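You operate a simulated robot arm through the tools that you are given. There is no shell and no other tool. Be economical: measure what you need, move in short steps, check, and stop when the job is done.

You are at the controls of a simulated two-armed robot. One attempt, no reset.

JOB
Take the white block that says "set" from the inside of the green crate and leave it on top of the silver box. Put the spring marked "50 N/mm" from the clear end of the packing bench on the shelf under the steel bench and the spring that says "60 N/mm" on the top of the green tool cart. Take the green pin and put it on the grey cover on the top of the steel bench. Turn the knob of the teal ratchet to off. Open the upper blue drawer, take the blue hose end from the top of the grey bench and leave it in the inside of the upper blue drawer and shut the drawer again. Do these in any order. Set down upright: spring.
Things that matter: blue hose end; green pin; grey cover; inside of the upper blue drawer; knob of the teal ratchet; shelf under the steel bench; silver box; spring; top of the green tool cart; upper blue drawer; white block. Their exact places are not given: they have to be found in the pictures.

The check looks at the end state, three seconds after you hand in, the way a careful person would. Anything else that was tipped, shoved, dropped, spilled or broken makes it a failure. A push-on lid holds only when it is set on centred and level and pressed home; a screw cap is set on level and turned clockwise until tight.

ROBOT AND FRAMES
Two 6-joint arms with three-finger grippers on one trunk, on a base that drives. Base frame: it is fixed to the floor where the robot stands at the start and does not move with it; the origin is under the middle of the robot, x ahead of it, y to its left, z up; the surface under the hand at the start is at about z = 860. Units: mm, rad, N and s.
The left shoulder is at the start at [21, 170, 1535], the right one opposite. With the tool pointing down near the work surface each hand reaches from about 300 to 580 mm from the robot's upright axis, wherever it stands, measured 20 degrees to its own side. Places, roughly: blue hose end (3x3x4 cm) [-800, 5800, 900]; green pin (4x4x8 cm) [1300, 4200, 600]; grey cover [-1000, 4500, 1000]; inside of the upper blue drawer [-800, 6900, 700]; knob of the teal ratchet [1100, 4200, 600]; shelf under the steel bench [-900, 3700, 300]; silver box [-750, 2500, 250]; spring [1500, 250, 1000]; top of the green tool cart [4300, 2300, 800]; upper blue drawer [-700, 6900, 700]; white block [750, 0, 1000]. Payload 2.2 kg a hand.
The tool frame of a hand sits at the grasp point between the pads (the TCP): z along the fingers, y along the line on which they close. The tips reach 25 mm beyond it. Largest opening 104 mm; the body of the gripper starts 74 mm behind the TCP.
Orientation is told as [roll, pitch, yaw] about the base's x, y, z axes, in that order, counted from this pose: with the fingers straight down and closing along the base's y, the tool's x points along the base's -x, its y along +y and its z along -z.

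CONTROLS
- The arms move only by the tool servo_tool. It takes "left_steps", "right_steps" or both (then of equal length, played together; a hand with none holds still); each is one flat list of numbers, 7 for each row, row after row: the finger opening in mm, from 0 to 104, then the shift along the tool's x, y, z in units of 250 mm (1.0 is 250 mm), then the turn, a rotation vector about the tool's x, y, z in units of 120 degrees (1.0 is 120 degrees). In form: [claw, tx, ty, tz, ax, ay, az, claw, tx, ty, tz, ax, ay, az, ...]. A call has 1 to 20 rows; each row is the pose to reach, as a shift and turn from the pose commanded when the call began, along the tool's axes at that moment. A call with a number of a shift or a turn outside -1 to 1 is refused whole. Each row takes 0.2 s and may step no farther than 50 mm and 0.15 rad from the row before; otherwise, or with a gripper value out of range, the whole call is refused. Where a pose cannot be reached the arm comes as near as it can. A force on the tool above 40 N (or 10 N above the force at the start of the call, whichever is more), or a blocked arm, ends the call early, and 0.2 s more pass. The fingers move at their own pace and stop on an object; they squeeze with about 25 N. The grip force told is the motor's: it shows also when the fingers shut on nothing. Time passes only in rows, and 0.2 s behind the last, so rows that repeat a pose let the fingers close. It gives the time, the measured TCP pose, the force on the tool (base axes), the opening and the grip force at its end, in the units of the frame above (readings bear some noise), with the torque about the TCP (base axes, N m) and any sound that the robot's microphone picked up.
- Cameras (640 x 400 px; columns grow to the right, rows downward): "scene" is now at [142.3, -16.5, 1419.8]; the picture's right is [-0.06, -1.00, 0.00], its down [-0.70, 0.04, -0.71] and it looks along [0.71, -0.04, -0.70] (base axes); focal length 256 px, centre (320, 200). "left" rides on the left gripper at [82, -3, -104] in its tool frame; the picture's right is [0.04, 1.00, 0.00], its down [-0.75, 0.03, -0.66] and it looks along [-0.66, 0.03, 0.75] (tool axes); focal length 256 px, centre (320, 200). "right" rides on the right gripper at [82, 3, -104] in its tool frame; the picture's right is [-0.04, 1.00, 0.00], its down [-0.75, -0.03, -0.66] and it looks along [-0.66, -0.03, 0.75] (tool axes); focal length 256 px, centre (320, 200).
- capture(camera): a new picture of that camera. It takes no simulated time.
- lift_body(by): slides the trunk up (or, below 0, down) by that many mm; the arms and the scene camera ride with it, the base frame stays. It gives what a move gives, with no picture.
- base_move(legs): drives the robot by 1 to 6 legs, each [ahead, left, turn to the left] in mm, mm and rad, along the robot's own axes; the way and the turn of a leg run together, so that a leg with both is an arc; at most 1500 mm and 3.142 rad a leg. The arms and the cameras ride along, it lands a little off, and it stops where it bumps. It gives what a move gives.
- head_to(pan, tilt): turns the head with the scene camera to pan (to the left, within 1.047 rad either way) and tilt (down, from -0.506 to 1.204), counted from straight ahead of the robot. It gives what a move gives.
- point_at(camera, pixels): for up to 12 pixels [column, row] of the newest picture of that camera ("zoom" is the newest enlarged one), the place [x, y, z] in the base frame of the surface seen there, good to about 2 mm, but the place of the scene camera against the robot may be out by one fixed shift of up to 18 mm in any direction. It takes no simulated time.
- zoom(camera, box): a new picture of the part [left, top, right, bottom] of that camera's present view, enlarged. It takes no simulated time.
- sign_off(): hands the job in; it is judged then, once.

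Go step by step. Measure first, check grasps and placings, and put right what went wrong. The budget is 131 turns and 142 pictures, counting those below and the enlarged ones. Unless the task says otherwise, let go and move clear before handing in.

The tools are called after "Call:" by a JSON object that holds its "op" and its "data". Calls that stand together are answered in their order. servo_tool: Moves the arms, as the interface text tells. Its arguments: {"type":"object","properties":{"left_steps":{"type":"array"},"right_steps":{"type":"array"}},"required":[]} The other tools are called the same way: lift_body (by) slides the trunk up or down; base_move (legs) drives the base; head_to (pan, tilt) turns the head that bears the scene camera; capture (camera) takes a picture; point_at (camera, pixels) gives the place of the surface under pixels of a picture; zoom (camera, box) takes an enlarged picture of a part of a camera's view; sign_off () hands the job in.

At the start:

```text
t: 0.0
left_position: [467.3, 218.8, 1119.9]
left_tcp_rot: [-0.001, -0.002, 0.001]
left_force: [-0.1, 0.0, -0.3]
left_torque: [-0.02, 0.01, 0.0]
left_width: 103.8
left_grip_force: 0.0
right_position: [544.7, -203.5, 1045.1]
right_tcp_rot: [-0.001, 0.001, 0.001]
right_force: [-0.9, -0.4, -0.8]
right_torque: [0.01, -0.03, -0.01]
right_width: 103.9
right_grip_force: 0.0
trunk travel left (down, up): [-727.0, 15.0]
robot x, y, heading: [1.9, -1.1, -0.003]
head pan, tilt: [-0.061, 0.78]
```

scene: 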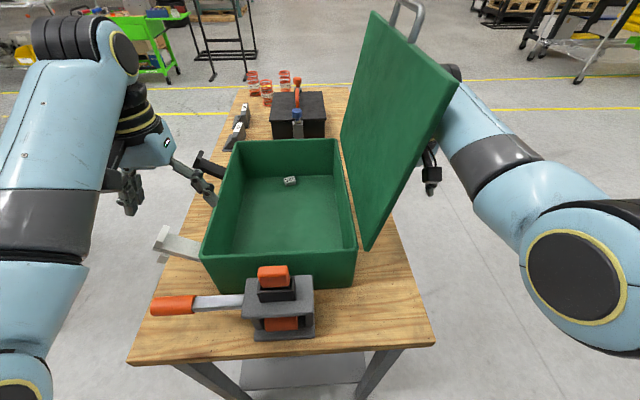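
right: 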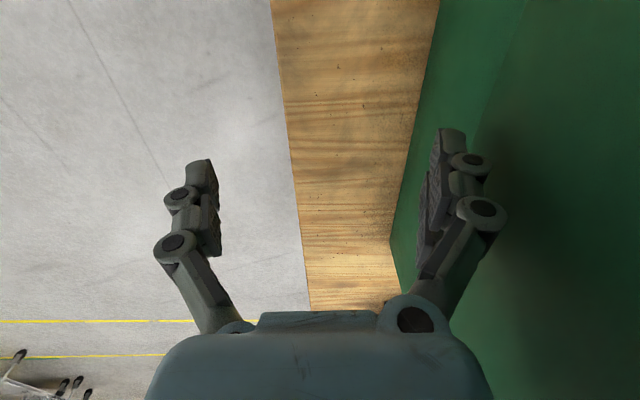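
left: 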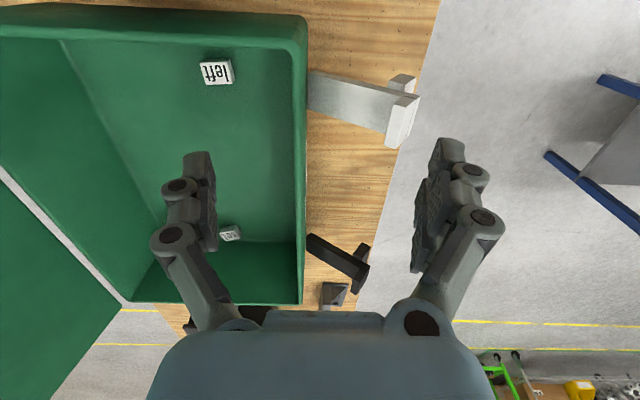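

The left picture shows two white blocks in the crate: "left" at (217,72) and another at (230,232). I'll zoom on both and measure.

Call:
{"op": "zoom", "data": {"camera": "scene", "box": [220, 60, 380, 220]}}

Call:
{"op": "zoom", "data": {"camera": "left", "box": [190, 200, 270, 260]}}

Call:
{"op": "point_at", "data": {"camera": "left", "pixels": [[217, 72], [231, 232], [240, 239], [222, 228], [270, 160], [303, 40], [303, 300], [130, 300]]}}

Call:
{"op": "point_at", "data": {"camera": "scene", "pixels": [[289, 180], [285, 176], [295, 184], [280, 220], [205, 260], [355, 250], [235, 145], [338, 142], [300, 110], [265, 90]]}}

```text
2.50 times, centred on (300, 140) of scene
```

zoom: 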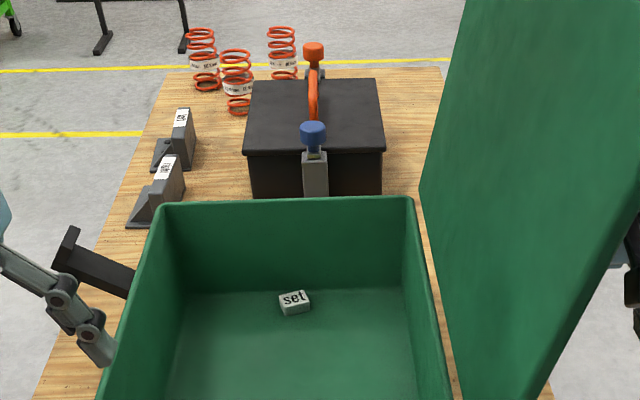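

```text
6.67 times, centred on (230, 230) of left
```

zoom: 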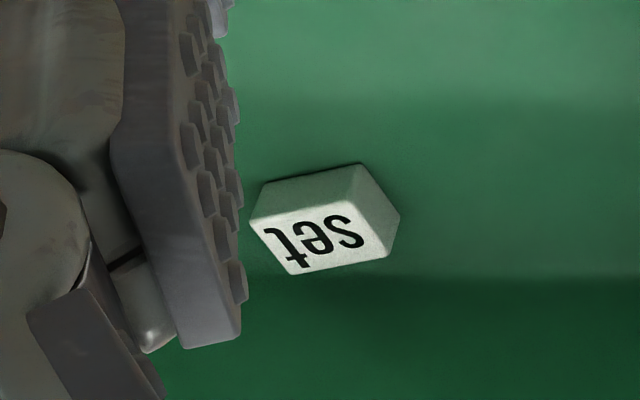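

```text
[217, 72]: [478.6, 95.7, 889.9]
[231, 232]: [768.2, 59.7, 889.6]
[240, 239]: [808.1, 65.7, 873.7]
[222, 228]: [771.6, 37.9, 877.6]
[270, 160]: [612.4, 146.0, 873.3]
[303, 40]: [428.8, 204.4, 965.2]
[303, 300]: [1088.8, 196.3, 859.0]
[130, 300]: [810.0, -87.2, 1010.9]
```

```text
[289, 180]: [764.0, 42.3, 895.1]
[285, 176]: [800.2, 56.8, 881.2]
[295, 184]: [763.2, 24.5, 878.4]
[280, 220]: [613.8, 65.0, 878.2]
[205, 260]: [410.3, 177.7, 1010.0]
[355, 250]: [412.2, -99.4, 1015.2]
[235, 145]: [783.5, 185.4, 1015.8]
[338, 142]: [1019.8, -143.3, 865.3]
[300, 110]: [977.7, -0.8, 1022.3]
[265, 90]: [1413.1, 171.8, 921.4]
```

The "set" block is at about (772,50,885) by the far wall of the crate. I'll look at the bench edges, near the robot, and around, to know where the base can go.

Call:
{"op": "head_to", "data": {"pan": 0.9, "tilt": 0.35}}

Call:
{"op": "capture", "data": {"camera": "scene"}}

Call:
{"op": "point_at", "data": {"camera": "scene", "pixels": [[320, 300], [100, 300], [100, 150], [320, 150], [500, 150], [550, 300], [200, 100], [400, 100]]}}

Call:
{"op": "head_to", "data": {"pan": 0.0, "tilt": 1.15}}

Call:
{"op": "capture", "data": {"camera": "scene"}}

Call:
{"op": "point_at", "data": {"camera": "scene", "pixels": [[320, 390], [320, 300], [320, 200], [100, 300], [540, 300], [320, 345]]}}

Call:
{"op": "head_to", "data": {"pan": 0.0, "tilt": 0.3}}

Call:
{"op": "capture", "data": {"camera": "scene"}}

```text
t: 1.2
left_position: [467.3, 220.4, 1119.9]
left_tcp_rot: [-0.001, -0.001, 0.0]
left_force: [-0.5, 0.4, 0.9]
left_torque: [-0.01, 0.01, 0.0]
left_width: 104.0
left_grip_force: 0.1
right_position: [544.6, -204.1, 1045.9]
right_tcp_rot: [-0.001, -0.001, 0.0]
right_force: [-1.3, 0.9, -0.1]
right_torque: [-0.03, -0.05, -0.03]
right_width: 103.6
right_grip_force: 0.1
trunk travel left (down, up): [-727.0, 15.0]
robot x, y, heading: [4.6, -0.4, -0.001]
head pan, tilt: [0.901, 0.351]
```

```text
136 pictures are left
```

scene: 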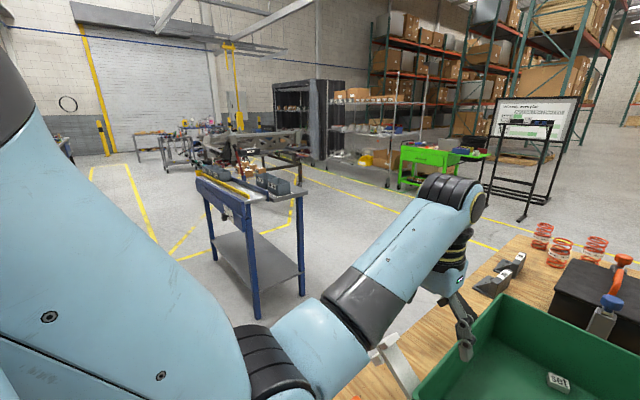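

```text
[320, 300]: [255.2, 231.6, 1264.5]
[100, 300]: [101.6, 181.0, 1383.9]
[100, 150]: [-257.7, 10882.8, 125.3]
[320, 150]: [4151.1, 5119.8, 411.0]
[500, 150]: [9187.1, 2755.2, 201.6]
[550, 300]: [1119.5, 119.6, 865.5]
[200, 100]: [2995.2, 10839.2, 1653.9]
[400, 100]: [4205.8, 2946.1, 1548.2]
```

```text
t: 2.4
left_position: [467.6, 218.6, 1120.7]
left_tcp_rot: [0.001, -0.001, 0.0]
left_force: [-0.9, 0.6, -0.2]
left_torque: [0.02, 0.02, -0.01]
left_width: 104.1
left_grip_force: 0.2
right_position: [545.6, -203.4, 1044.7]
right_tcp_rot: [0.001, 0.001, 0.001]
right_force: [1.1, -0.7, 0.1]
right_torque: [-0.02, 0.05, 0.0]
right_width: 104.1
right_grip_force: 0.0
trunk travel left (down, up): [-727.0, 15.0]
robot x, y, heading: [-3.5, 0.3, 0.001]
head pan, tilt: [0.0, 1.15]
```

```text
135 pictures are left
```

scene: 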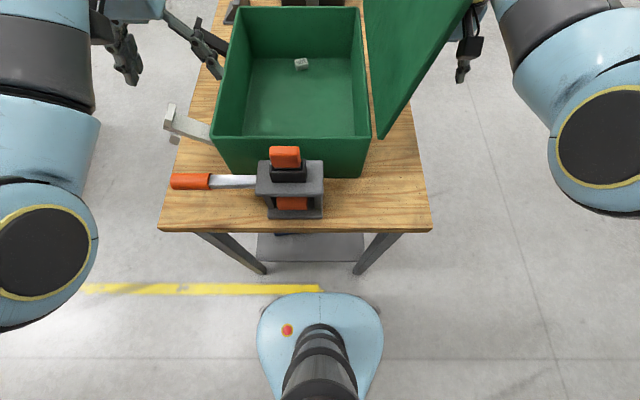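

```text
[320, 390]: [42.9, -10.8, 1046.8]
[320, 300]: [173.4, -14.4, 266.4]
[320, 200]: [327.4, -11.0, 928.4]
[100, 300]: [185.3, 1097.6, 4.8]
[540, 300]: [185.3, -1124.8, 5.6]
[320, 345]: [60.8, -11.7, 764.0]
```

```text
t: 3.6
left_position: [467.0, 219.5, 1120.7]
left_tcp_rot: [0.001, -0.001, 0.0]
left_force: [0.2, -0.5, 0.5]
left_torque: [-0.01, 0.0, -0.04]
left_width: 103.9
left_grip_force: 0.0
right_position: [544.7, -203.5, 1045.3]
right_tcp_rot: [0.001, 0.0, 0.0]
right_force: [0.1, -0.1, 0.2]
right_torque: [-0.01, -0.01, -0.02]
right_width: 104.2
right_grip_force: 0.0
trunk travel left (down, up): [-727.0, 15.0]
robot x, y, heading: [-2.4, -0.2, 0.002]
head pan, tilt: [0.0, 0.3]
```

```text
134 pictures are left
```

scene: 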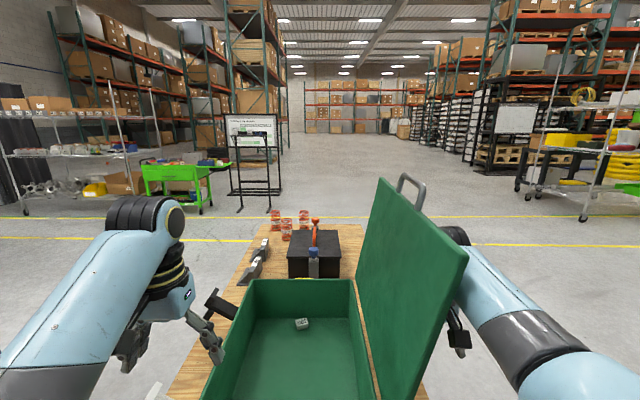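

The bench's near edge is about x 270 and the base front reaches x 175. I'll reach the block from the left side (y+) of the bench, so first measure the free floor there and the blue bench.

Call:
{"op": "head_to", "data": {"pan": 1.04, "tilt": 0.6}}

Call:
{"op": "capture", "data": {"camera": "scene"}}

Call:
{"op": "point_at", "data": {"camera": "scene", "pixels": [[301, 220], [256, 245], [240, 205], [215, 190], [300, 120], [180, 60], [120, 40], [440, 60]]}}

```text
t: 4.9
left_position: [467.5, 218.5, 1120.0]
left_tcp_rot: [-0.001, -0.003, -0.001]
left_force: [0.2, 1.0, 0.2]
left_torque: [0.02, 0.0, -0.01]
left_width: 104.0
left_grip_force: 0.1
right_position: [545.0, -203.6, 1044.7]
right_tcp_rot: [-0.001, -0.001, 0.002]
right_force: [-0.1, -0.7, -0.4]
right_torque: [-0.02, -0.01, 0.0]
right_width: 104.0
right_grip_force: 0.1
trunk travel left (down, up): [-727.0, 15.0]
robot x, y, heading: [2.7, 1.7, -0.003]
head pan, tilt: [1.04, 0.6]
```

```text
133 pictures are left
```

scene: 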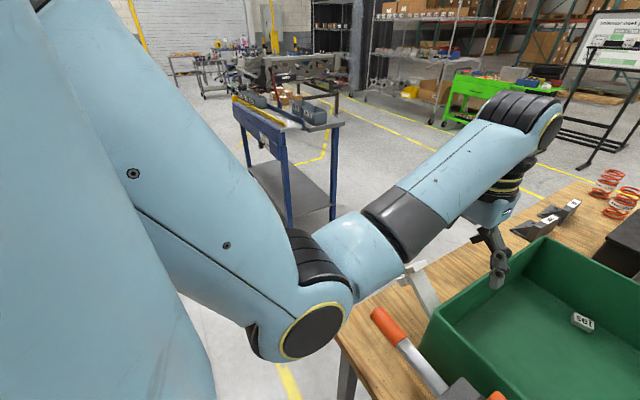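

```text
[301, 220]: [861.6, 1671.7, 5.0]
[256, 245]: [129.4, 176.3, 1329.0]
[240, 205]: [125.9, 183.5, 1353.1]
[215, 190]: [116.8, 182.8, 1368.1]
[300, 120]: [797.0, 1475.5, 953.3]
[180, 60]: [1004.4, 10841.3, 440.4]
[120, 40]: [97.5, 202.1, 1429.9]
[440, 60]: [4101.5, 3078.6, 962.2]
```

The blue bench starts about y 1450, so there is a free lane at y 300–1400. I raise the right hand and drive round to the bench's left side, facing it.

Call:
{"op": "servo_tool", "data": {"right_steps": [104, 0, 0, -0.18, 0, 0, 0, 104, 0, 0, -0.36, 0, 0, 0]}}

Call:
{"op": "base_move", "data": {"legs": [[-300, 0, 0], [0, 800, 0], [900, 0, 0], [0, 0, -1.571], [150, 0, 0]]}}

Call:
{"op": "head_to", "data": {"pan": 0.0, "tilt": 1.0}}

Call:
{"op": "capture", "data": {"camera": "scene"}}

```text
t: 5.5
left_position: [469.0, 219.1, 1120.3]
left_tcp_rot: [0.001, -0.002, 0.0]
left_force: [0.4, -1.0, -0.5]
left_torque: [-0.03, 0.0, 0.03]
left_width: 103.9
left_grip_force: 0.0
right_position: [544.7, -203.0, 1135.1]
right_tcp_rot: [0.001, 0.002, 0.001]
right_force: [-0.5, -1.2, -1.0]
right_torque: [0.03, 0.0, 0.02]
right_width: 103.7
right_grip_force: 0.0
trunk travel left (down, up): [-727.0, 15.0]
robot x, y, heading: [4.3, -2.1, -0.004]
head pan, tilt: [1.04, 0.6]
```

```text
t: 20.5
left_position: [816.1, 181.1, 1120.7]
left_tcp_rot: [0.001, -0.001, -1.562]
left_force: [-0.4, -0.1, 0.4]
left_torque: [-0.02, -0.01, 0.0]
left_width: 103.9
left_grip_force: 0.0
right_position: [393.3, 98.8, 1133.9]
right_tcp_rot: [0.0, 0.001, -1.562]
right_force: [0.0, 0.2, -0.4]
right_torque: [0.03, 0.01, 0.03]
right_width: 104.0
right_grip_force: 0.1
trunk travel left (down, up): [-727.0, 15.0]
robot x, y, heading: [589.0, 648.2, -1.561]
head pan, tilt: [1.04, 0.6]
```

```text
t: 21.8
left_position: [815.1, 180.3, 1121.1]
left_tcp_rot: [0.002, -0.003, -1.561]
left_force: [-0.1, -0.5, 0.4]
left_torque: [0.0, 0.02, 0.02]
left_width: 103.9
left_grip_force: 0.1
right_position: [392.8, 99.2, 1135.1]
right_tcp_rot: [0.0, 0.0, -1.561]
right_force: [0.3, 0.4, 0.3]
right_torque: [0.0, -0.01, -0.01]
right_width: 104.0
right_grip_force: 0.1
trunk travel left (down, up): [-727.0, 15.0]
robot x, y, heading: [588.7, 645.8, -1.559]
head pan, tilt: [0.0, 1.0]
```

```text
132 pictures are left
```

scene: 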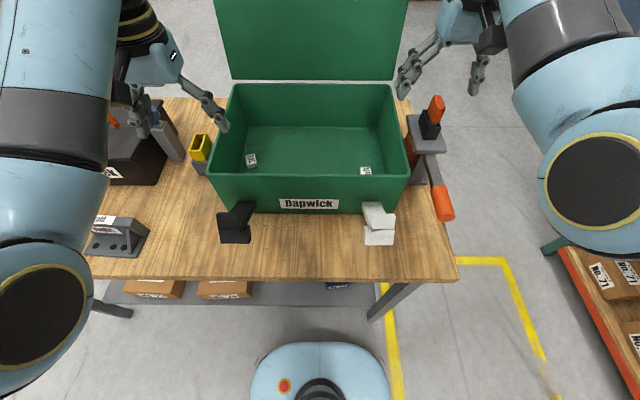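

The robot stands at (589,646), facing the bench, and the block is visible at (252,158). I drive 130 mm nearer and turn the left hand so that it closes along y (block lies near the far x wall).

Call:
{"op": "base_move", "data": {"legs": [[130, 0, 0]]}}

Call:
{"op": "servo_tool", "data": {"left_steps": [104, 0, 0, 0, 0, 0, -0.068, 104, 0, 0, 0, 0, 0, -0.136, 104, 0, 0, 0, 0, 0, -0.204, 104, 0, 0, 0, 0, 0, -0.272, 104, 0, 0, 0, 0, 0, -0.34, 104, 0, 0, 0, 0, 0, -0.408, 104, 0, 0, 0, 0, 0, -0.476, 104, 0, 0, 0, 0, 0, -0.544, 104, 0, 0, 0, 0, 0, -0.612, 104, 0, 0, 0, 0, 0, -0.68, 104, 0, 0, 0, 0, 0, -0.745]}}

Call:
{"op": "capture", "data": {"camera": "left"}}

Call:
{"op": "zoom", "data": {"camera": "left", "box": [220, 120, 420, 320]}}

```text
t: 23.1
left_position: [815.3, 98.8, 1121.3]
left_tcp_rot: [-0.002, -0.006, -1.565]
left_force: [0.5, 2.1, 0.3]
left_torque: [-0.04, 0.03, 0.02]
left_width: 104.1
left_grip_force: 0.1
right_position: [393.6, 19.5, 1135.9]
right_tcp_rot: [0.001, -0.002, -1.56]
right_force: [-0.8, -0.6, 0.9]
right_torque: [-0.03, 0.02, -0.03]
right_width: 104.3
right_grip_force: 0.1
trunk travel left (down, up): [-727.0, 15.0]
robot x, y, heading: [593.5, 564.9, -1.565]
head pan, tilt: [0.0, 1.0]
stopped in leg 1: the robot was blocked; the commanded pose is now the measured one
```

```text
t: 25.4
left_position: [815.9, 97.8, 1120.2]
left_tcp_rot: [-0.004, -0.001, 0.0]
left_force: [-0.2, -0.6, 0.2]
left_torque: [-0.01, -0.01, -0.01]
left_width: 104.2
left_grip_force: 0.0
right_position: [394.1, 16.0, 1135.2]
right_tcp_rot: [0.001, -0.001, -1.563]
right_force: [-0.3, -0.7, 0.5]
right_torque: [-0.03, 0.01, 0.03]
right_width: 104.0
right_grip_force: 0.0
trunk travel left (down, up): [-727.0, 15.0]
robot x, y, heading: [593.4, 565.3, -1.566]
head pan, tilt: [0.0, 1.0]
```

```text
131 pictures are left
```

left: 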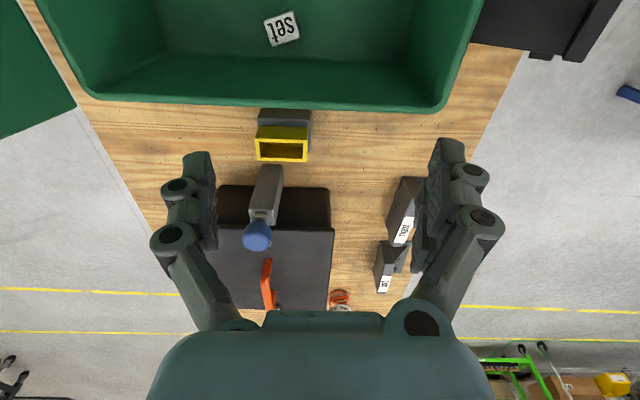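

```text
2.00 times, centred on (320, 220) of left
```

zoom: 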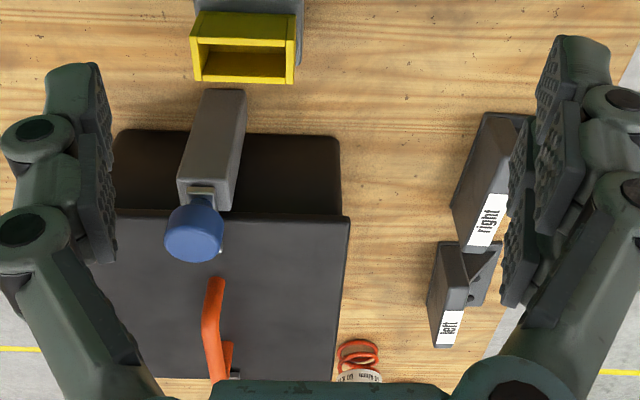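

The base stopped against something at y 565 (near enough to reach). The block is at (281,28) in the left view; I measure its corners.

Call:
{"op": "base_move", "data": {"legs": [[-15, 0, 0]]}}

Call:
{"op": "zoom", "data": {"camera": "left", "box": [240, 0, 340, 70]}}

Call:
{"op": "point_at", "data": {"camera": "zoom", "pixels": [[150, 120], [205, 85], [380, 95], [330, 300], [290, 200], [330, 285], [390, 225], [150, 400]]}}

```text
t: 26.2
left_position: [816.1, 110.2, 1120.2]
left_tcp_rot: [-0.002, 0.001, 0.0]
left_force: [-0.6, -0.4, -1.0]
left_torque: [0.04, 0.0, 0.0]
left_width: 104.0
left_grip_force: 0.1
right_position: [393.6, 30.1, 1134.3]
right_tcp_rot: [0.001, 0.002, -1.562]
right_force: [0.1, 0.6, 0.6]
right_torque: [0.05, 0.02, 0.0]
right_width: 103.8
right_grip_force: 0.1
trunk travel left (down, up): [-727.0, 15.0]
robot x, y, heading: [589.1, 579.1, -1.559]
head pan, tilt: [0.0, 1.0]
```

```text
5.71 times, centred on (290, 35) of left
```

zoom: 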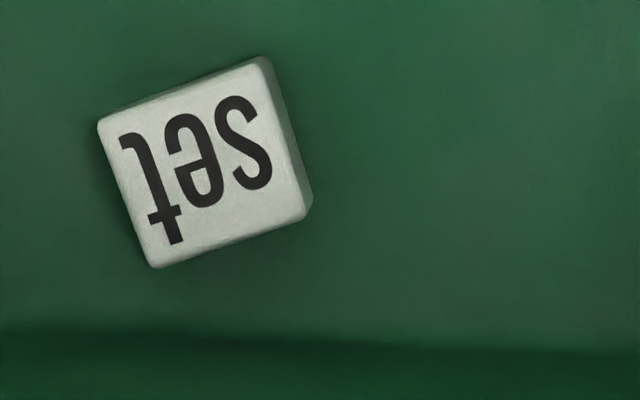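

```text
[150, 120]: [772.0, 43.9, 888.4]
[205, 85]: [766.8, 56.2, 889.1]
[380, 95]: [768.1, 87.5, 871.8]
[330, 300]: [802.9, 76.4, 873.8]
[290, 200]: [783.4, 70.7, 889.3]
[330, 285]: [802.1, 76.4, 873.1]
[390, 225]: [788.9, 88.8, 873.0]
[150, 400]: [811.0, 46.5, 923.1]
```

The block's centre is about (777,56), top z 889, floor 873, turned about 17°. I align above it and go partly down with a 60 mm opening.

Call:
{"op": "servo_tool", "data": {"left_steps": [60, 0.08, -0.1, 0.05, 0, 0, -0.05, 60, 0.156, -0.216, 0.15, 0, 0, -0.1, 60, 0.156, -0.216, 0.33, 0, 0, -0.143, 60, 0.156, -0.216, 0.5, 0, 0, -0.143, 60, 0.156, -0.216, 0.66, 0, 0, -0.143, 60, 0.156, -0.216, 0.66, 0, 0, -0.143]}}

Call:
{"op": "capture", "data": {"camera": "left"}}

Call:
{"op": "capture", "data": {"camera": "scene"}}

```text
t: 27.6
left_position: [776.5, 57.4, 956.1]
left_tcp_rot: [-0.003, -0.001, 0.297]
left_force: [0.4, -0.3, -0.3]
left_torque: [-0.01, -0.01, 0.01]
left_width: 59.9
left_grip_force: 0.2
right_position: [393.9, 31.1, 1134.7]
right_tcp_rot: [0.0, 0.0, -1.561]
right_force: [-0.3, -0.9, -0.3]
right_torque: [0.0, 0.0, 0.0]
right_width: 104.2
right_grip_force: 0.2
trunk travel left (down, up): [-727.0, 15.0]
robot x, y, heading: [592.7, 576.8, -1.565]
head pan, tilt: [0.0, 1.0]
```

```text
128 pictures are left
```

left: 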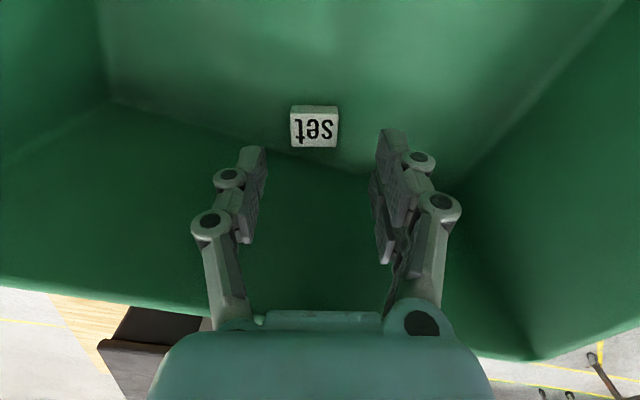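

```text
127 pictures are left
```

scene: 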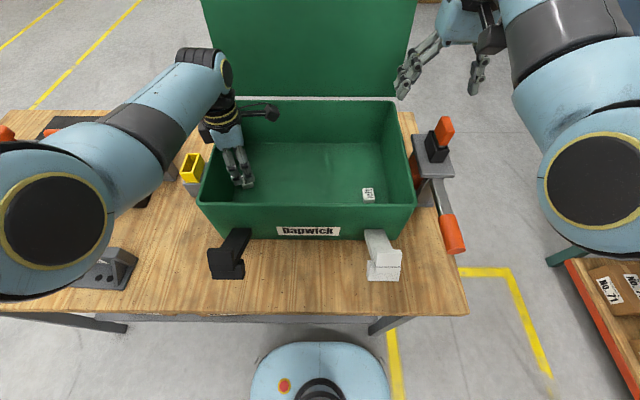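

The block sits centred between the fingers (col 315). I check its depth once and then go down.

Call:
{"op": "point_at", "data": {"camera": "left", "pixels": [[314, 122], [314, 144], [298, 112], [332, 112], [370, 90]]}}

Call:
{"op": "servo_tool", "data": {"left_steps": [60, 0, 0, 0.12, 0, 0, 0, 60, 0, 0, 0.215, 0, 0, 0, 0, 0, 0, 0.215, 0, 0, 0, 0, 0, 0, 0.215, 0, 0, 0, 0, 0, 0, 0.215, 0, 0, 0]}}

```text
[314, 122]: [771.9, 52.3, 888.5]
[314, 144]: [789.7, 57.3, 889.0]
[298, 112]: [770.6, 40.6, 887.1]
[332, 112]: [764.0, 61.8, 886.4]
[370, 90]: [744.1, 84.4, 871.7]
```

```text
t: 28.1
left_position: [777.0, 56.7, 925.1]
left_tcp_rot: [-0.005, -0.003, 0.301]
left_force: [-2.6, 8.5, 16.3]
left_torque: [-0.27, -0.78, 0.41]
left_width: 60.2
left_grip_force: 0.0
right_position: [393.8, 33.4, 1133.9]
right_tcp_rot: [0.001, 0.0, -1.559]
right_force: [0.5, 0.3, 0.1]
right_torque: [0.02, -0.04, 0.03]
right_width: 104.1
right_grip_force: 0.0
trunk travel left (down, up): [-727.0, 15.0]
robot x, y, heading: [591.3, 580.0, -1.567]
head pan, tilt: [0.0, 1.0]
stopped in row 2 (left hand): the force on the tool passed its limit at 68 N (the readings are from after the stop); the commanded pose is now the measured one
```

The hand was stopped at z 925 by a contact (not the floor). I look where it touches.

Call:
{"op": "servo_tool", "data": {"left_steps": [60, 0, 0, -0.08, 0, 0, 0]}}

Call:
{"op": "capture", "data": {"camera": "left"}}

Call:
{"op": "zoom", "data": {"camera": "scene", "box": [140, 60, 300, 240]}}

Call:
{"op": "capture", "data": {"camera": "right"}}

```text
t: 28.5
left_position: [778.6, 56.1, 946.2]
left_tcp_rot: [-0.004, 0.0, 0.299]
left_force: [-0.9, 0.1, -0.6]
left_torque: [0.0, 0.01, -0.01]
left_width: 59.9
left_grip_force: 0.2
right_position: [393.6, 32.5, 1135.1]
right_tcp_rot: [0.002, 0.001, -1.562]
right_force: [-0.3, -0.1, -0.7]
right_torque: [-0.07, 0.0, 0.03]
right_width: 103.8
right_grip_force: 0.1
trunk travel left (down, up): [-727.0, 15.0]
robot x, y, heading: [595.9, 577.8, -1.567]
head pan, tilt: [0.0, 1.0]
```

```text
126 pictures are left
```

left: 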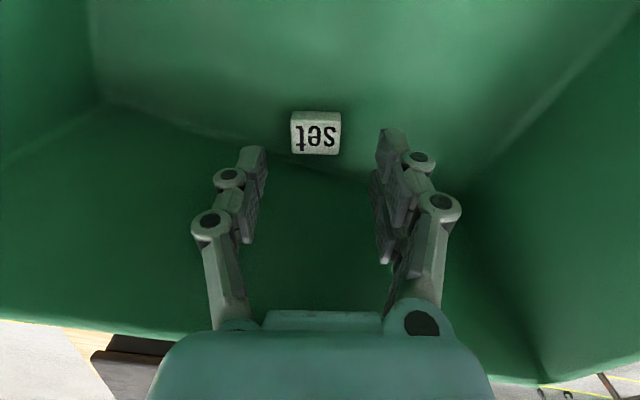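

```text
2.22 times, centred on (220, 150) of scene
```

zoom: 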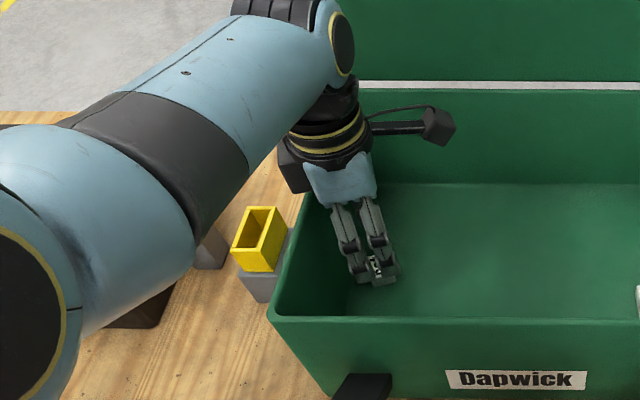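

```text
124 pictures are left
```

right: 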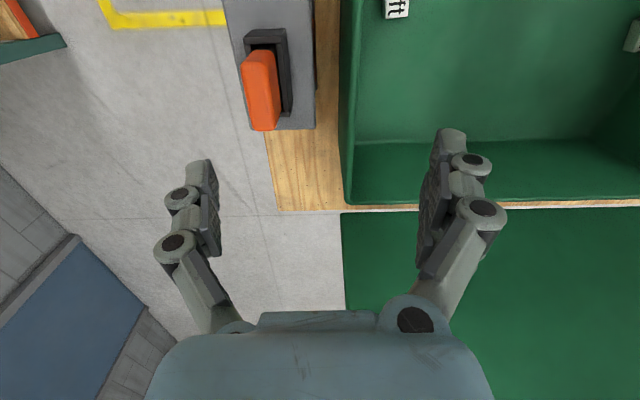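

The wrist's lump on the +x side meets the crate's far rim. I'll tilt the hand 0.4 rad so the wrist leans toward −x (fingers pointing down and +x) and then go down.

Call:
{"op": "servo_tool", "data": {"left_steps": [60, 0.018, 0, 0, 0, -0.064, 0, 60, 0.037, 0.003, 0, 0, -0.128, 0, 60, 0.037, 0.003, 0, 0, -0.191, 0, 60, 0.037, 0.003, 0.1, 0, -0.191, 0, 60, 0.037, 0.003, 0.174, 0, -0.191, 0, 60, 0.037, 0.003, 0.174, 0, -0.191, 0]}}

Call:
{"op": "capture", "data": {"camera": "left"}}

```text
t: 29.9
left_position: [778.0, 78.0, 935.7]
left_tcp_rot: [-0.001, -0.402, 0.301]
left_force: [-0.1, -0.8, 0.4]
left_torque: [0.0, -0.02, 0.02]
left_width: 59.9
left_grip_force: 0.1
left hand out of reach, approached as far as the arm can: row 3, 4, 5, 6
right_position: [392.3, 31.1, 1133.6]
right_tcp_rot: [0.0, 0.0, -1.563]
right_force: [0.0, 0.0, 0.0]
right_torque: [0.01, -0.02, 0.03]
right_width: 104.1
right_grip_force: 0.2
trunk travel left (down, up): [-727.0, 15.0]
robot x, y, heading: [592.0, 581.5, -1.563]
head pan, tilt: [0.0, 1.0]
```

```text
123 pictures are left
```

left: 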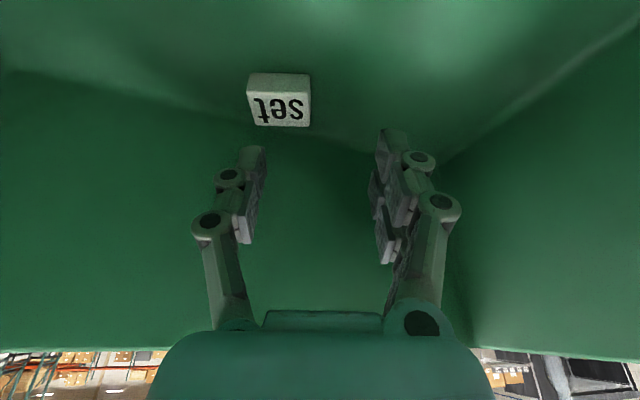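

The tilted pose is just out of reach (short by 25 mm in y). I'll raise both hands and lower the trunk 150 mm, which gives the arm more reach.

Call:
{"op": "servo_tool", "data": {"left_steps": [60, -0.07, 0, -0.16, 0, 0.06, 0, 60, -0.13, 0, -0.31, 0, 0.12, 0, 60, -0.19, 0, -0.46, 0, 0.19, 0, 60, -0.26, 0, -0.61, 0, 0.19, 0], "right_steps": [104, 0, 0, -0.15, 0, 0, 0, 104, 0, 0, -0.3, 0, 0, 0, 104, 0, 0, -0.45, 0, 0, 0, 104, 0, 0, -0.6, 0, 0, 0]}}

Call:
{"op": "lift_body", "data": {"by": -150}}

```text
t: 30.9
left_position: [776.5, 77.9, 1101.8]
left_tcp_rot: [0.0, -0.002, 0.3]
left_force: [-0.1, -0.4, -0.3]
left_torque: [0.0, -0.01, 0.0]
left_width: 60.1
left_grip_force: 0.1
right_position: [401.4, -26.6, 1236.8]
right_tcp_rot: [0.0, 0.0, -1.562]
right_force: [0.3, -0.7, -0.6]
right_torque: [-0.01, -0.01, -0.01]
right_width: 103.9
right_grip_force: 0.0
right hand out of reach, approached as far as the arm can: row 2, 3, 4
trunk travel left (down, up): [-727.0, 15.0]
robot x, y, heading: [595.5, 578.3, -1.561]
head pan, tilt: [0.0, 1.0]
```

```text
t: 32.7
left_position: [776.6, 76.9, 954.4]
left_tcp_rot: [-0.002, -0.001, 0.304]
left_force: [0.1, -0.7, 0.5]
left_torque: [0.06, 0.03, -0.02]
left_width: 60.0
left_grip_force: 0.1
right_position: [401.0, -27.2, 1085.0]
right_tcp_rot: [-0.001, 0.001, -1.561]
right_force: [-0.1, -0.4, -0.4]
right_torque: [0.01, 0.01, 0.02]
right_width: 104.0
right_grip_force: 0.1
trunk travel left (down, up): [-577.0, 165.0]
robot x, y, heading: [592.4, 580.6, -1.563]
head pan, tilt: [0.0, 1.0]
```

Now with the lower trunk I tilt and go to the block again.

Call:
{"op": "servo_tool", "data": {"left_steps": [60, 0.02, -0.03, 0, 0, -0.064, 0, 60, 0.054, -0.08, 0, 0, -0.128, 0, 60, 0.054, -0.08, 0, 0, -0.191, 0, 60, 0.054, -0.08, 0.11, 0, -0.191, 0, 60, 0.054, -0.08, 0.208, 0, -0.191, 0, 60, 0.054, -0.08, 0.208, 0, -0.191, 0]}}

Call:
{"op": "capture", "data": {"camera": "left"}}

```text
t: 34.1
left_position: [772.2, 52.7, 903.7]
left_tcp_rot: [-0.008, -0.406, 0.304]
left_force: [9.1, 3.8, 15.2]
left_torque: [0.59, 0.02, -0.32]
left_width: 62.8
left_grip_force: 1.3
right_position: [402.9, -26.6, 1086.3]
right_tcp_rot: [0.0, -0.001, -1.56]
right_force: [0.5, -0.5, -0.7]
right_torque: [0.03, -0.01, 0.01]
right_width: 103.9
right_grip_force: 0.1
trunk travel left (down, up): [-577.0, 165.0]
robot x, y, heading: [593.1, 578.8, -1.56]
head pan, tilt: [0.0, 1.0]
```

```text
122 pictures are left
```

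left: 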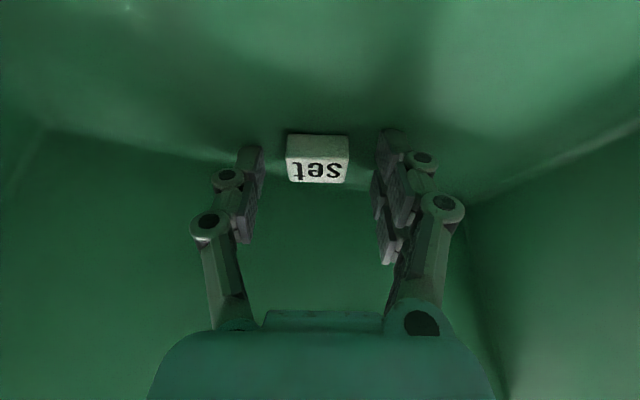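

The fingertips just touch the crate floor (15 N) and straddle the block at (317,160). I lift 3 mm and close.

Call:
{"op": "servo_tool", "data": {"left_steps": [60, -0.006, 0, -0.013, 0, 0, 0, 10, -0.006, 0, -0.013, 0, 0, 0, 0, -0.006, 0, -0.013, 0, 0, 0, 0, -0.006, 0, -0.013, 0, 0, 0, 0, -0.006, 0, -0.013, 0, 0, 0, 0, -0.006, 0, -0.013, 0, 0, 0]}}

Call:
{"op": "capture", "data": {"camera": "left"}}

```text
t: 35.5
left_position: [771.6, 52.7, 905.2]
left_tcp_rot: [-0.003, -0.406, 0.305]
left_force: [-1.6, -4.0, 11.9]
left_torque: [-0.09, -0.01, -0.03]
left_width: 33.5
left_grip_force: 25.0
right_position: [400.7, -27.6, 1085.2]
right_tcp_rot: [0.0, 0.001, -1.562]
right_force: [0.4, -0.1, 1.0]
right_torque: [0.0, 0.02, 0.03]
right_width: 104.2
right_grip_force: 0.0
trunk travel left (down, up): [-577.0, 165.0]
robot x, y, heading: [590.5, 581.0, -1.564]
head pan, tilt: [0.0, 1.0]
```

```text
121 pictures are left
```

left: 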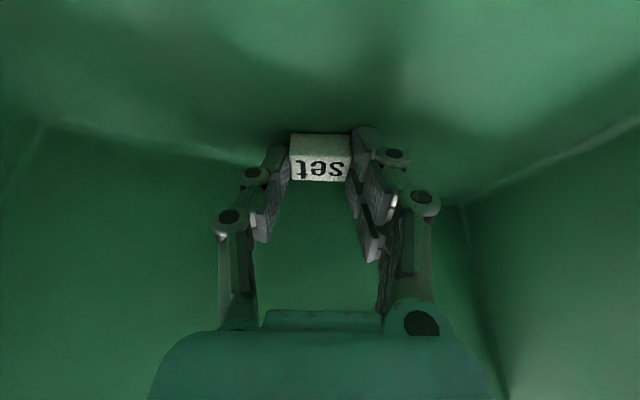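

Gripped (33.5 mm, 25 N). I lift straight up with the trunk, straighten the hand and check.

Call:
{"op": "lift_body", "data": {"by": 160}}

Call:
{"op": "servo_tool", "data": {"left_steps": [0, 0, 0, 0, 0, 0.064, 0, 0, 0, 0, 0, 0, 0.128, 0, 0, 0, 0, 0, 0, 0.191, 0]}}

Call:
{"op": "capture", "data": {"camera": "left"}}

```text
t: 37.3
left_position: [772.0, 54.3, 1063.1]
left_tcp_rot: [-0.001, -0.407, 0.302]
left_force: [0.1, 0.0, 0.2]
left_torque: [0.0, 0.01, 0.0]
left_width: 33.2
left_grip_force: 25.4
right_position: [401.9, -28.9, 1244.4]
right_tcp_rot: [0.001, 0.001, -1.564]
right_force: [0.4, 0.5, 0.2]
right_torque: [0.01, -0.03, 0.06]
right_width: 104.2
right_grip_force: 0.2
trunk travel left (down, up): [-737.0, 5.0]
robot x, y, heading: [593.8, 579.3, -1.558]
head pan, tilt: [0.0, 1.0]
```

```text
t: 38.1
left_position: [770.1, 54.8, 1065.6]
left_tcp_rot: [-0.002, -0.001, 0.3]
left_force: [-0.1, 0.0, -0.2]
left_torque: [-0.01, 0.03, 0.0]
left_width: 33.4
left_grip_force: 24.9
right_position: [402.2, -28.0, 1244.8]
right_tcp_rot: [-0.002, 0.002, -1.56]
right_force: [0.8, 0.0, 0.2]
right_torque: [-0.03, 0.0, -0.04]
right_width: 104.1
right_grip_force: 0.1
trunk travel left (down, up): [-737.0, 5.0]
robot x, y, heading: [593.4, 577.4, -1.566]
head pan, tilt: [0.0, 1.0]
```

```text
120 pictures are left
```

left: 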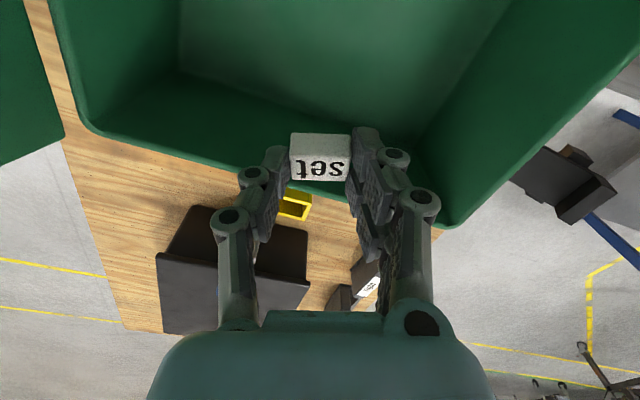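

The block is safe in the left hand. I back off and drive along to the far end of the bench where the springs stand.

Call:
{"op": "base_move", "data": {"legs": [[-250, 0, 0], [0, 1000, 0]]}}

Call:
{"op": "head_to", "data": {"pan": -0.2, "tilt": 0.7}}

Call:
{"op": "capture", "data": {"camera": "scene"}}

```text
t: 44.7
left_position: [1761.7, 304.7, 1063.8]
left_tcp_rot: [-0.002, -0.004, 0.293]
left_force: [0.0, -0.5, -0.5]
left_torque: [-0.02, 0.0, -0.04]
left_width: 33.5
left_grip_force: 24.7
right_position: [1391.7, 225.2, 1244.5]
right_tcp_rot: [0.0, 0.002, -1.57]
right_force: [0.7, -0.1, 0.6]
right_torque: [0.03, 0.0, 0.0]
right_width: 103.7
right_grip_force: 0.1
trunk travel left (down, up): [-737.0, 5.0]
robot x, y, heading: [1589.1, 831.1, -1.57]
head pan, tilt: [0.0, 1.0]
```

```text
t: 45.5
left_position: [1760.7, 304.5, 1064.6]
left_tcp_rot: [-0.002, -0.005, 0.293]
left_force: [-0.8, -0.8, -1.1]
left_torque: [-0.02, 0.0, -0.02]
left_width: 33.4
left_grip_force: 25.3
right_position: [1390.2, 225.0, 1245.4]
right_tcp_rot: [0.001, 0.003, -1.568]
right_force: [-0.2, -0.6, 0.7]
right_torque: [-0.01, 0.05, 0.0]
right_width: 103.9
right_grip_force: 0.1
trunk travel left (down, up): [-737.0, 5.0]
robot x, y, heading: [1587.0, 832.9, -1.575]
head pan, tilt: [-0.201, 0.7]
```

```text
119 pictures are left
```

scene: 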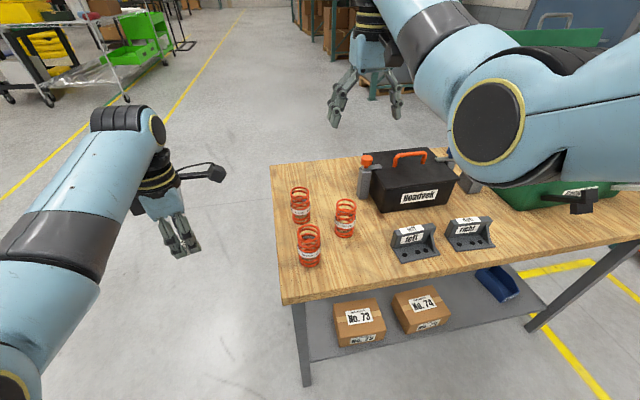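

Three springs stand at (300,205), (345,217) and (309,245). I zoom on their labels and measure.

Call:
{"op": "zoom", "data": {"camera": "scene", "box": [280, 175, 370, 275]}}

Call:
{"op": "point_at", "data": {"camera": "scene", "pixels": [[301, 215], [345, 228], [309, 254], [299, 189], [345, 201], [308, 227], [280, 300], [270, 165], [410, 252]]}}

```text
4.00 times, centred on (325, 225) of scene
```

zoom: 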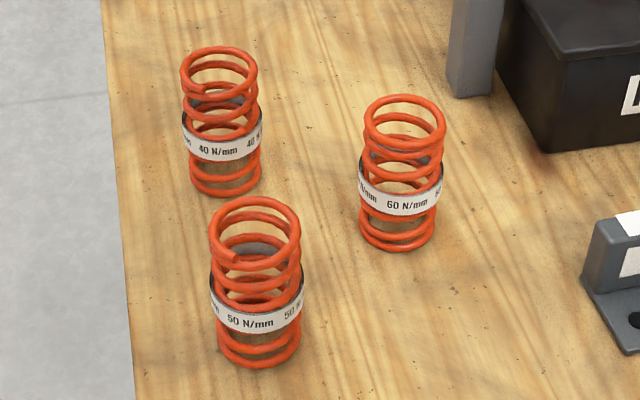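

```text
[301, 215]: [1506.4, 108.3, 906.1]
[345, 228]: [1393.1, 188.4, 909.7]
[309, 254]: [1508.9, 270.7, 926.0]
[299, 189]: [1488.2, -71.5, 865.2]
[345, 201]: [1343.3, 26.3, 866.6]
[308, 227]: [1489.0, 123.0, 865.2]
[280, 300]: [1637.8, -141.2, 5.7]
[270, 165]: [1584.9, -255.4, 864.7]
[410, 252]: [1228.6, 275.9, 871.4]
```

Labels read: 40 at upper left, 60 at right, 50 nearest (1509, 245). I move so that the 50 spring is in the right hand's zone and lower the trunk a bit.

Call:
{"op": "base_move", "data": {"legs": [[120, 90, 0]]}}

Call:
{"op": "lift_body", "data": {"by": -150}}

Call:
{"op": "head_to", "data": {"pan": -0.2, "tilt": 0.9}}

Call:
{"op": "capture", "data": {"camera": "scene"}}

Call:
{"op": "capture", "data": {"camera": "right"}}

```text
t: 46.8
left_position: [1850.6, 183.6, 1064.7]
left_tcp_rot: [-0.002, -0.004, 0.293]
left_force: [0.1, 0.0, 0.5]
left_torque: [0.03, 0.02, -0.02]
left_width: 33.5
left_grip_force: 24.9
right_position: [1481.2, 104.8, 1244.6]
right_tcp_rot: [-0.002, 0.002, -1.569]
right_force: [0.9, -1.1, 0.3]
right_torque: [-0.02, -0.01, -0.02]
right_width: 104.0
right_grip_force: 0.0
trunk travel left (down, up): [-737.0, 5.0]
robot x, y, heading: [1678.6, 712.2, -1.575]
head pan, tilt: [-0.201, 0.7]
```

```text
t: 48.6
left_position: [1849.1, 182.6, 914.6]
left_tcp_rot: [-0.001, -0.004, 0.293]
left_force: [-0.5, 0.6, -0.2]
left_torque: [0.01, -0.02, 0.0]
left_width: 33.8
left_grip_force: 25.2
right_position: [1481.7, 104.1, 1095.6]
right_tcp_rot: [0.0, 0.001, -1.571]
right_force: [0.3, 0.2, -0.1]
right_torque: [-0.01, 0.02, -0.03]
right_width: 104.1
right_grip_force: 0.1
trunk travel left (down, up): [-587.0, 155.0]
robot x, y, heading: [1677.6, 707.7, -1.57]
head pan, tilt: [-0.201, 0.7]
```

```text
t: 49.3
left_position: [1849.9, 183.7, 913.5]
left_tcp_rot: [-0.003, -0.003, 0.294]
left_force: [0.1, 0.3, -0.1]
left_torque: [0.04, 0.01, 0.01]
left_width: 33.3
left_grip_force: 24.8
right_position: [1481.3, 104.3, 1095.4]
right_tcp_rot: [0.001, 0.002, -1.569]
right_force: [-0.1, 0.8, -0.1]
right_torque: [0.05, 0.02, 0.01]
right_width: 104.4
right_grip_force: 0.1
trunk travel left (down, up): [-587.0, 155.0]
robot x, y, heading: [1679.2, 707.6, -1.562]
head pan, tilt: [-0.201, 0.901]
```

```text
117 pictures are left
```

scene: 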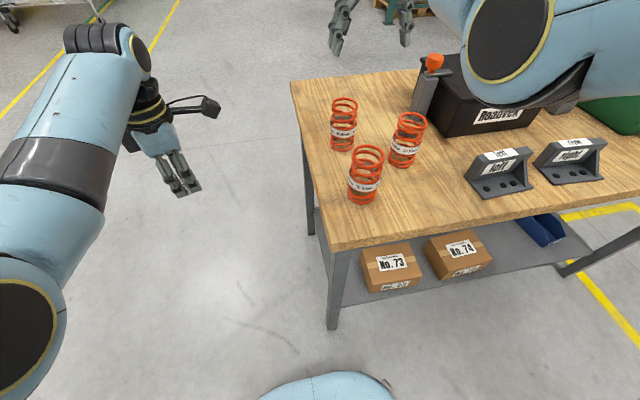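

```text
116 pictures are left
```

right: 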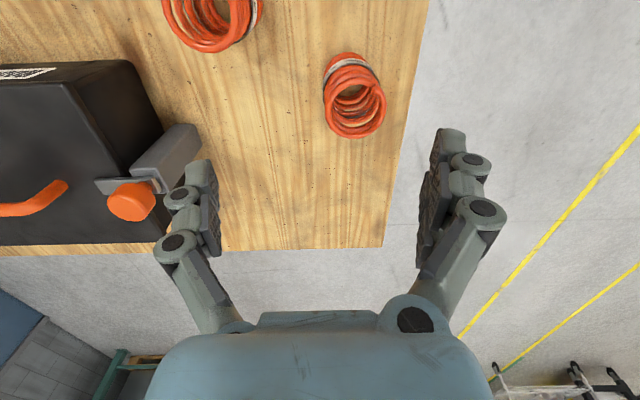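

The right view shows the 40 and 60 springs; the 50 lies behind. I draw the right hand back towards the robot to see it.

Call:
{"op": "servo_tool", "data": {"right_steps": [104, 0.18, 0.02, 0, 0, 0, 0, 104, 0.36, 0.04, 0, 0, 0, 0, 104, 0.54, 0.06, 0, 0, 0, 0, 104, 0.72, 0.076, 0, 0, 0, 0, 104, 0.88, 0.076, 0, 0, 0, 0, 104, 0.98, 0.076, 0, 0, 0, 0]}}

Call:
{"op": "capture", "data": {"camera": "right"}}

Call:
{"op": "zoom", "data": {"camera": "right", "box": [180, 0, 480, 187]}}

```text
t: 50.7
left_position: [1849.1, 182.6, 914.2]
left_tcp_rot: [-0.002, -0.004, 0.295]
left_force: [-0.1, -0.3, -0.2]
left_torque: [0.03, -0.01, -0.01]
left_width: 33.6
left_grip_force: 24.7
right_position: [1449.3, 233.4, 1042.2]
right_tcp_rot: [-0.177, -0.166, -1.605]
right_force: [0.0, 0.0, 0.6]
right_torque: [0.02, -0.01, 0.05]
right_width: 104.1
right_grip_force: 0.0
right hand out of reach, approached as far as the arm can: row 1, 2, 3, 4, 5, 6
trunk travel left (down, up): [-587.0, 155.0]
robot x, y, heading: [1678.9, 707.0, -1.567]
head pan, tilt: [-0.201, 0.901]
stopped in row 6 (right hand): the arm was blocked; the commanded pose is now the measured one
```

```text
115 pictures are left
```

right: 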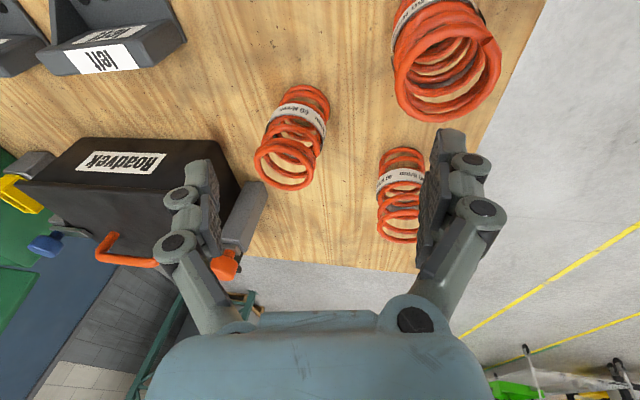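

```text
2.13 times, centred on (330, 94) of right
```

zoom: 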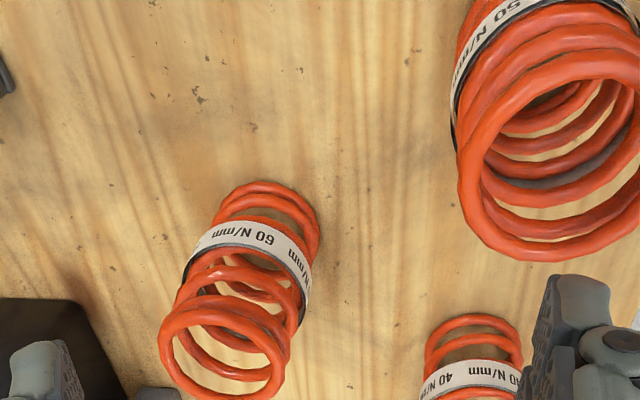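

The right arm was at its inner limit: with the trunk lower, a high near pose isn't reachable. I raise the trunk again and then bring the hand lower and straight.

Call:
{"op": "lift_body", "data": {"by": 150}}

Call:
{"op": "servo_tool", "data": {"right_steps": [104, 0.0, 0.0, 0.1, 0, 0, 0, 104, 0.1, 0.05, 0.2, -0.042, 0.039, -0.008, 104, 0.22, 0.12, 0.3, -0.0845, 0.079, -0.017, 104, 0.35, 0.2, 0.37, -0.0845, 0.079, -0.017, 104, 0.482, 0.284, 0.43, -0.0845, 0.079, -0.017]}}

Call:
{"op": "capture", "data": {"camera": "right"}}

```text
t: 52.4
left_position: [1848.8, 182.9, 1065.1]
left_tcp_rot: [-0.002, -0.003, 0.295]
left_force: [-0.6, -0.3, -0.3]
left_torque: [-0.02, 0.01, 0.02]
left_width: 33.7
left_grip_force: 24.5
right_position: [1449.3, 233.5, 1189.7]
right_tcp_rot: [-0.176, -0.165, -1.603]
right_force: [0.4, 0.8, 0.1]
right_torque: [0.02, 0.03, 0.01]
right_width: 104.1
right_grip_force: 0.1
trunk travel left (down, up): [-737.0, 5.0]
robot x, y, heading: [1677.2, 709.8, -1.572]
head pan, tilt: [-0.201, 0.901]
```

```text
t: 53.8
left_position: [1849.2, 181.7, 1063.8]
left_tcp_rot: [-0.001, -0.004, 0.293]
left_force: [-0.4, -0.2, -0.8]
left_torque: [0.03, 0.0, 0.0]
left_width: 33.3
left_grip_force: 24.9
right_position: [1478.1, 323.7, 1056.4]
right_tcp_rot: [-0.049, -0.014, -1.584]
right_force: [0.1, -0.4, 0.6]
right_torque: [0.01, 0.0, 0.01]
right_width: 104.0
right_grip_force: 0.1
trunk travel left (down, up): [-737.0, 5.0]
robot x, y, heading: [1678.1, 706.2, -1.568]
head pan, tilt: [-0.201, 0.901]
stopped in row 5 (right hand): the arm was blocked; the commanded pose is now the measured one
```

```text
113 pictures are left
```

right: 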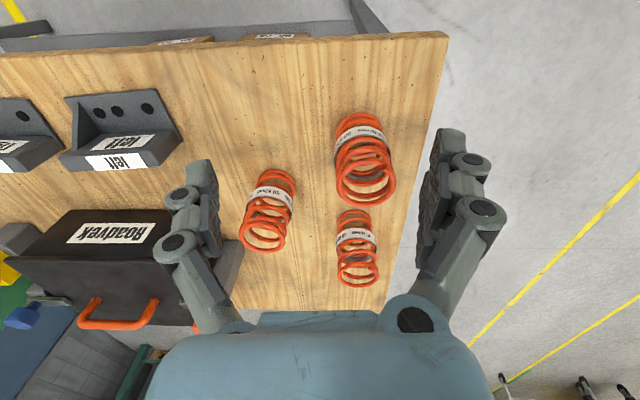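

Good view: the 50 spring is at (365,160), 60 at (268,210), 40 at (357,248). I measure band and ring points.

Call:
{"op": "zoom", "data": {"camera": "right", "box": [220, 90, 420, 300]}}

Call:
{"op": "point_at", "data": {"camera": "right", "pixels": [[358, 121], [340, 136], [384, 130], [368, 199], [340, 178], [393, 190], [350, 115], [270, 190], [253, 198], [290, 203], [400, 32]]}}

```text
1.90 times, centred on (320, 195) of right
```

zoom: 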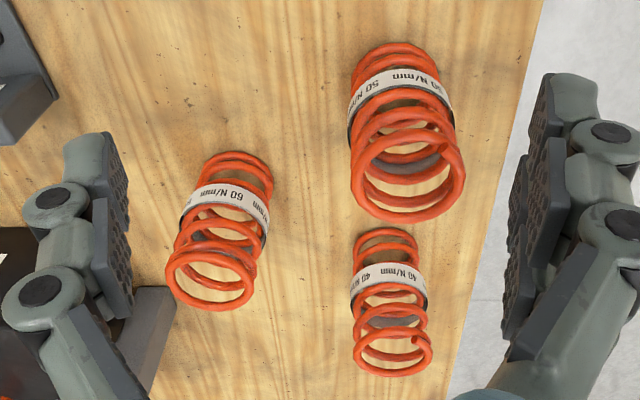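

```text
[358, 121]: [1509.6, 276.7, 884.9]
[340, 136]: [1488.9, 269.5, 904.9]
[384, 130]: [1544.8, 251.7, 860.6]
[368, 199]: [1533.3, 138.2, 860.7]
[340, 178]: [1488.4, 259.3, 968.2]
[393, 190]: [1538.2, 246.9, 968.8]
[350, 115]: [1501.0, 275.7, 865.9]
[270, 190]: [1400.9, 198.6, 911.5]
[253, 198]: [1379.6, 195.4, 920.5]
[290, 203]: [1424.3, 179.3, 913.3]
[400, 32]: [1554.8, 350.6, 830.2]
```

Spring 50: centre (1512, 251), 860–972 high, 52 wide; bench edge at y≈350. I back the base 90 mm and bring the right hand to a 45° pre-grasp pose before the spring.

Call:
{"op": "base_move", "data": {"legs": [[-90, 0, 0]]}}

Call:
{"op": "servo_tool", "data": {"right_steps": [104, -0.05, 0.03, 0, -0.005, -0.06, -0.002, 104, -0.11, 0.05, 0.02, -0.01, -0.123, -0.004, 104, -0.17, 0.08, 0.08, -0.015, -0.186, -0.005, 104, -0.23, 0.11, 0.14, -0.02, -0.248, -0.006, 104, -0.29, 0.13, 0.21, -0.023, -0.31, -0.007, 104, -0.346, 0.154, 0.274, -0.023, -0.37, -0.007, 104, -0.346, 0.154, 0.274, -0.023, -0.37, -0.007]}}

Call:
{"op": "capture", "data": {"camera": "right"}}

```text
t: 54.9
left_position: [1849.9, 273.9, 1065.4]
left_tcp_rot: [-0.005, -0.004, 0.293]
left_force: [-0.9, -0.6, 0.3]
left_torque: [-0.03, -0.02, -0.01]
left_width: 33.5
left_grip_force: 25.1
right_position: [1478.4, 415.4, 1056.7]
right_tcp_rot: [-0.048, -0.016, -1.585]
right_force: [-0.8, 0.2, 0.4]
right_torque: [-0.04, -0.02, 0.01]
right_width: 103.9
right_grip_force: 0.1
trunk travel left (down, up): [-737.0, 5.0]
robot x, y, heading: [1678.3, 797.7, -1.57]
head pan, tilt: [-0.201, 0.901]
```

```text
t: 56.5
left_position: [1848.7, 272.7, 1064.1]
left_tcp_rot: [-0.002, -0.004, 0.292]
left_force: [0.6, 0.9, -0.3]
left_torque: [0.01, 0.02, 0.0]
left_width: 33.6
left_grip_force: 24.8
right_position: [1501.4, 321.7, 989.7]
right_tcp_rot: [-0.048, -0.797, -1.517]
right_force: [0.4, 0.2, -0.2]
right_torque: [-0.01, -0.01, 0.02]
right_width: 103.7
right_grip_force: 0.1
trunk travel left (down, up): [-737.0, 5.0]
robot x, y, heading: [1678.6, 798.7, -1.572]
head pan, tilt: [-0.201, 0.901]
```

```text
111 pictures are left
```

right: 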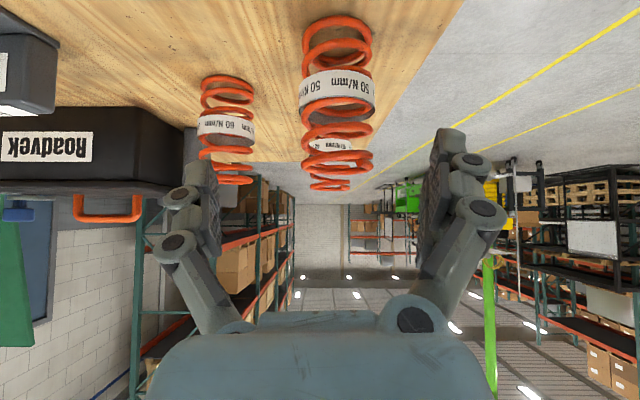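

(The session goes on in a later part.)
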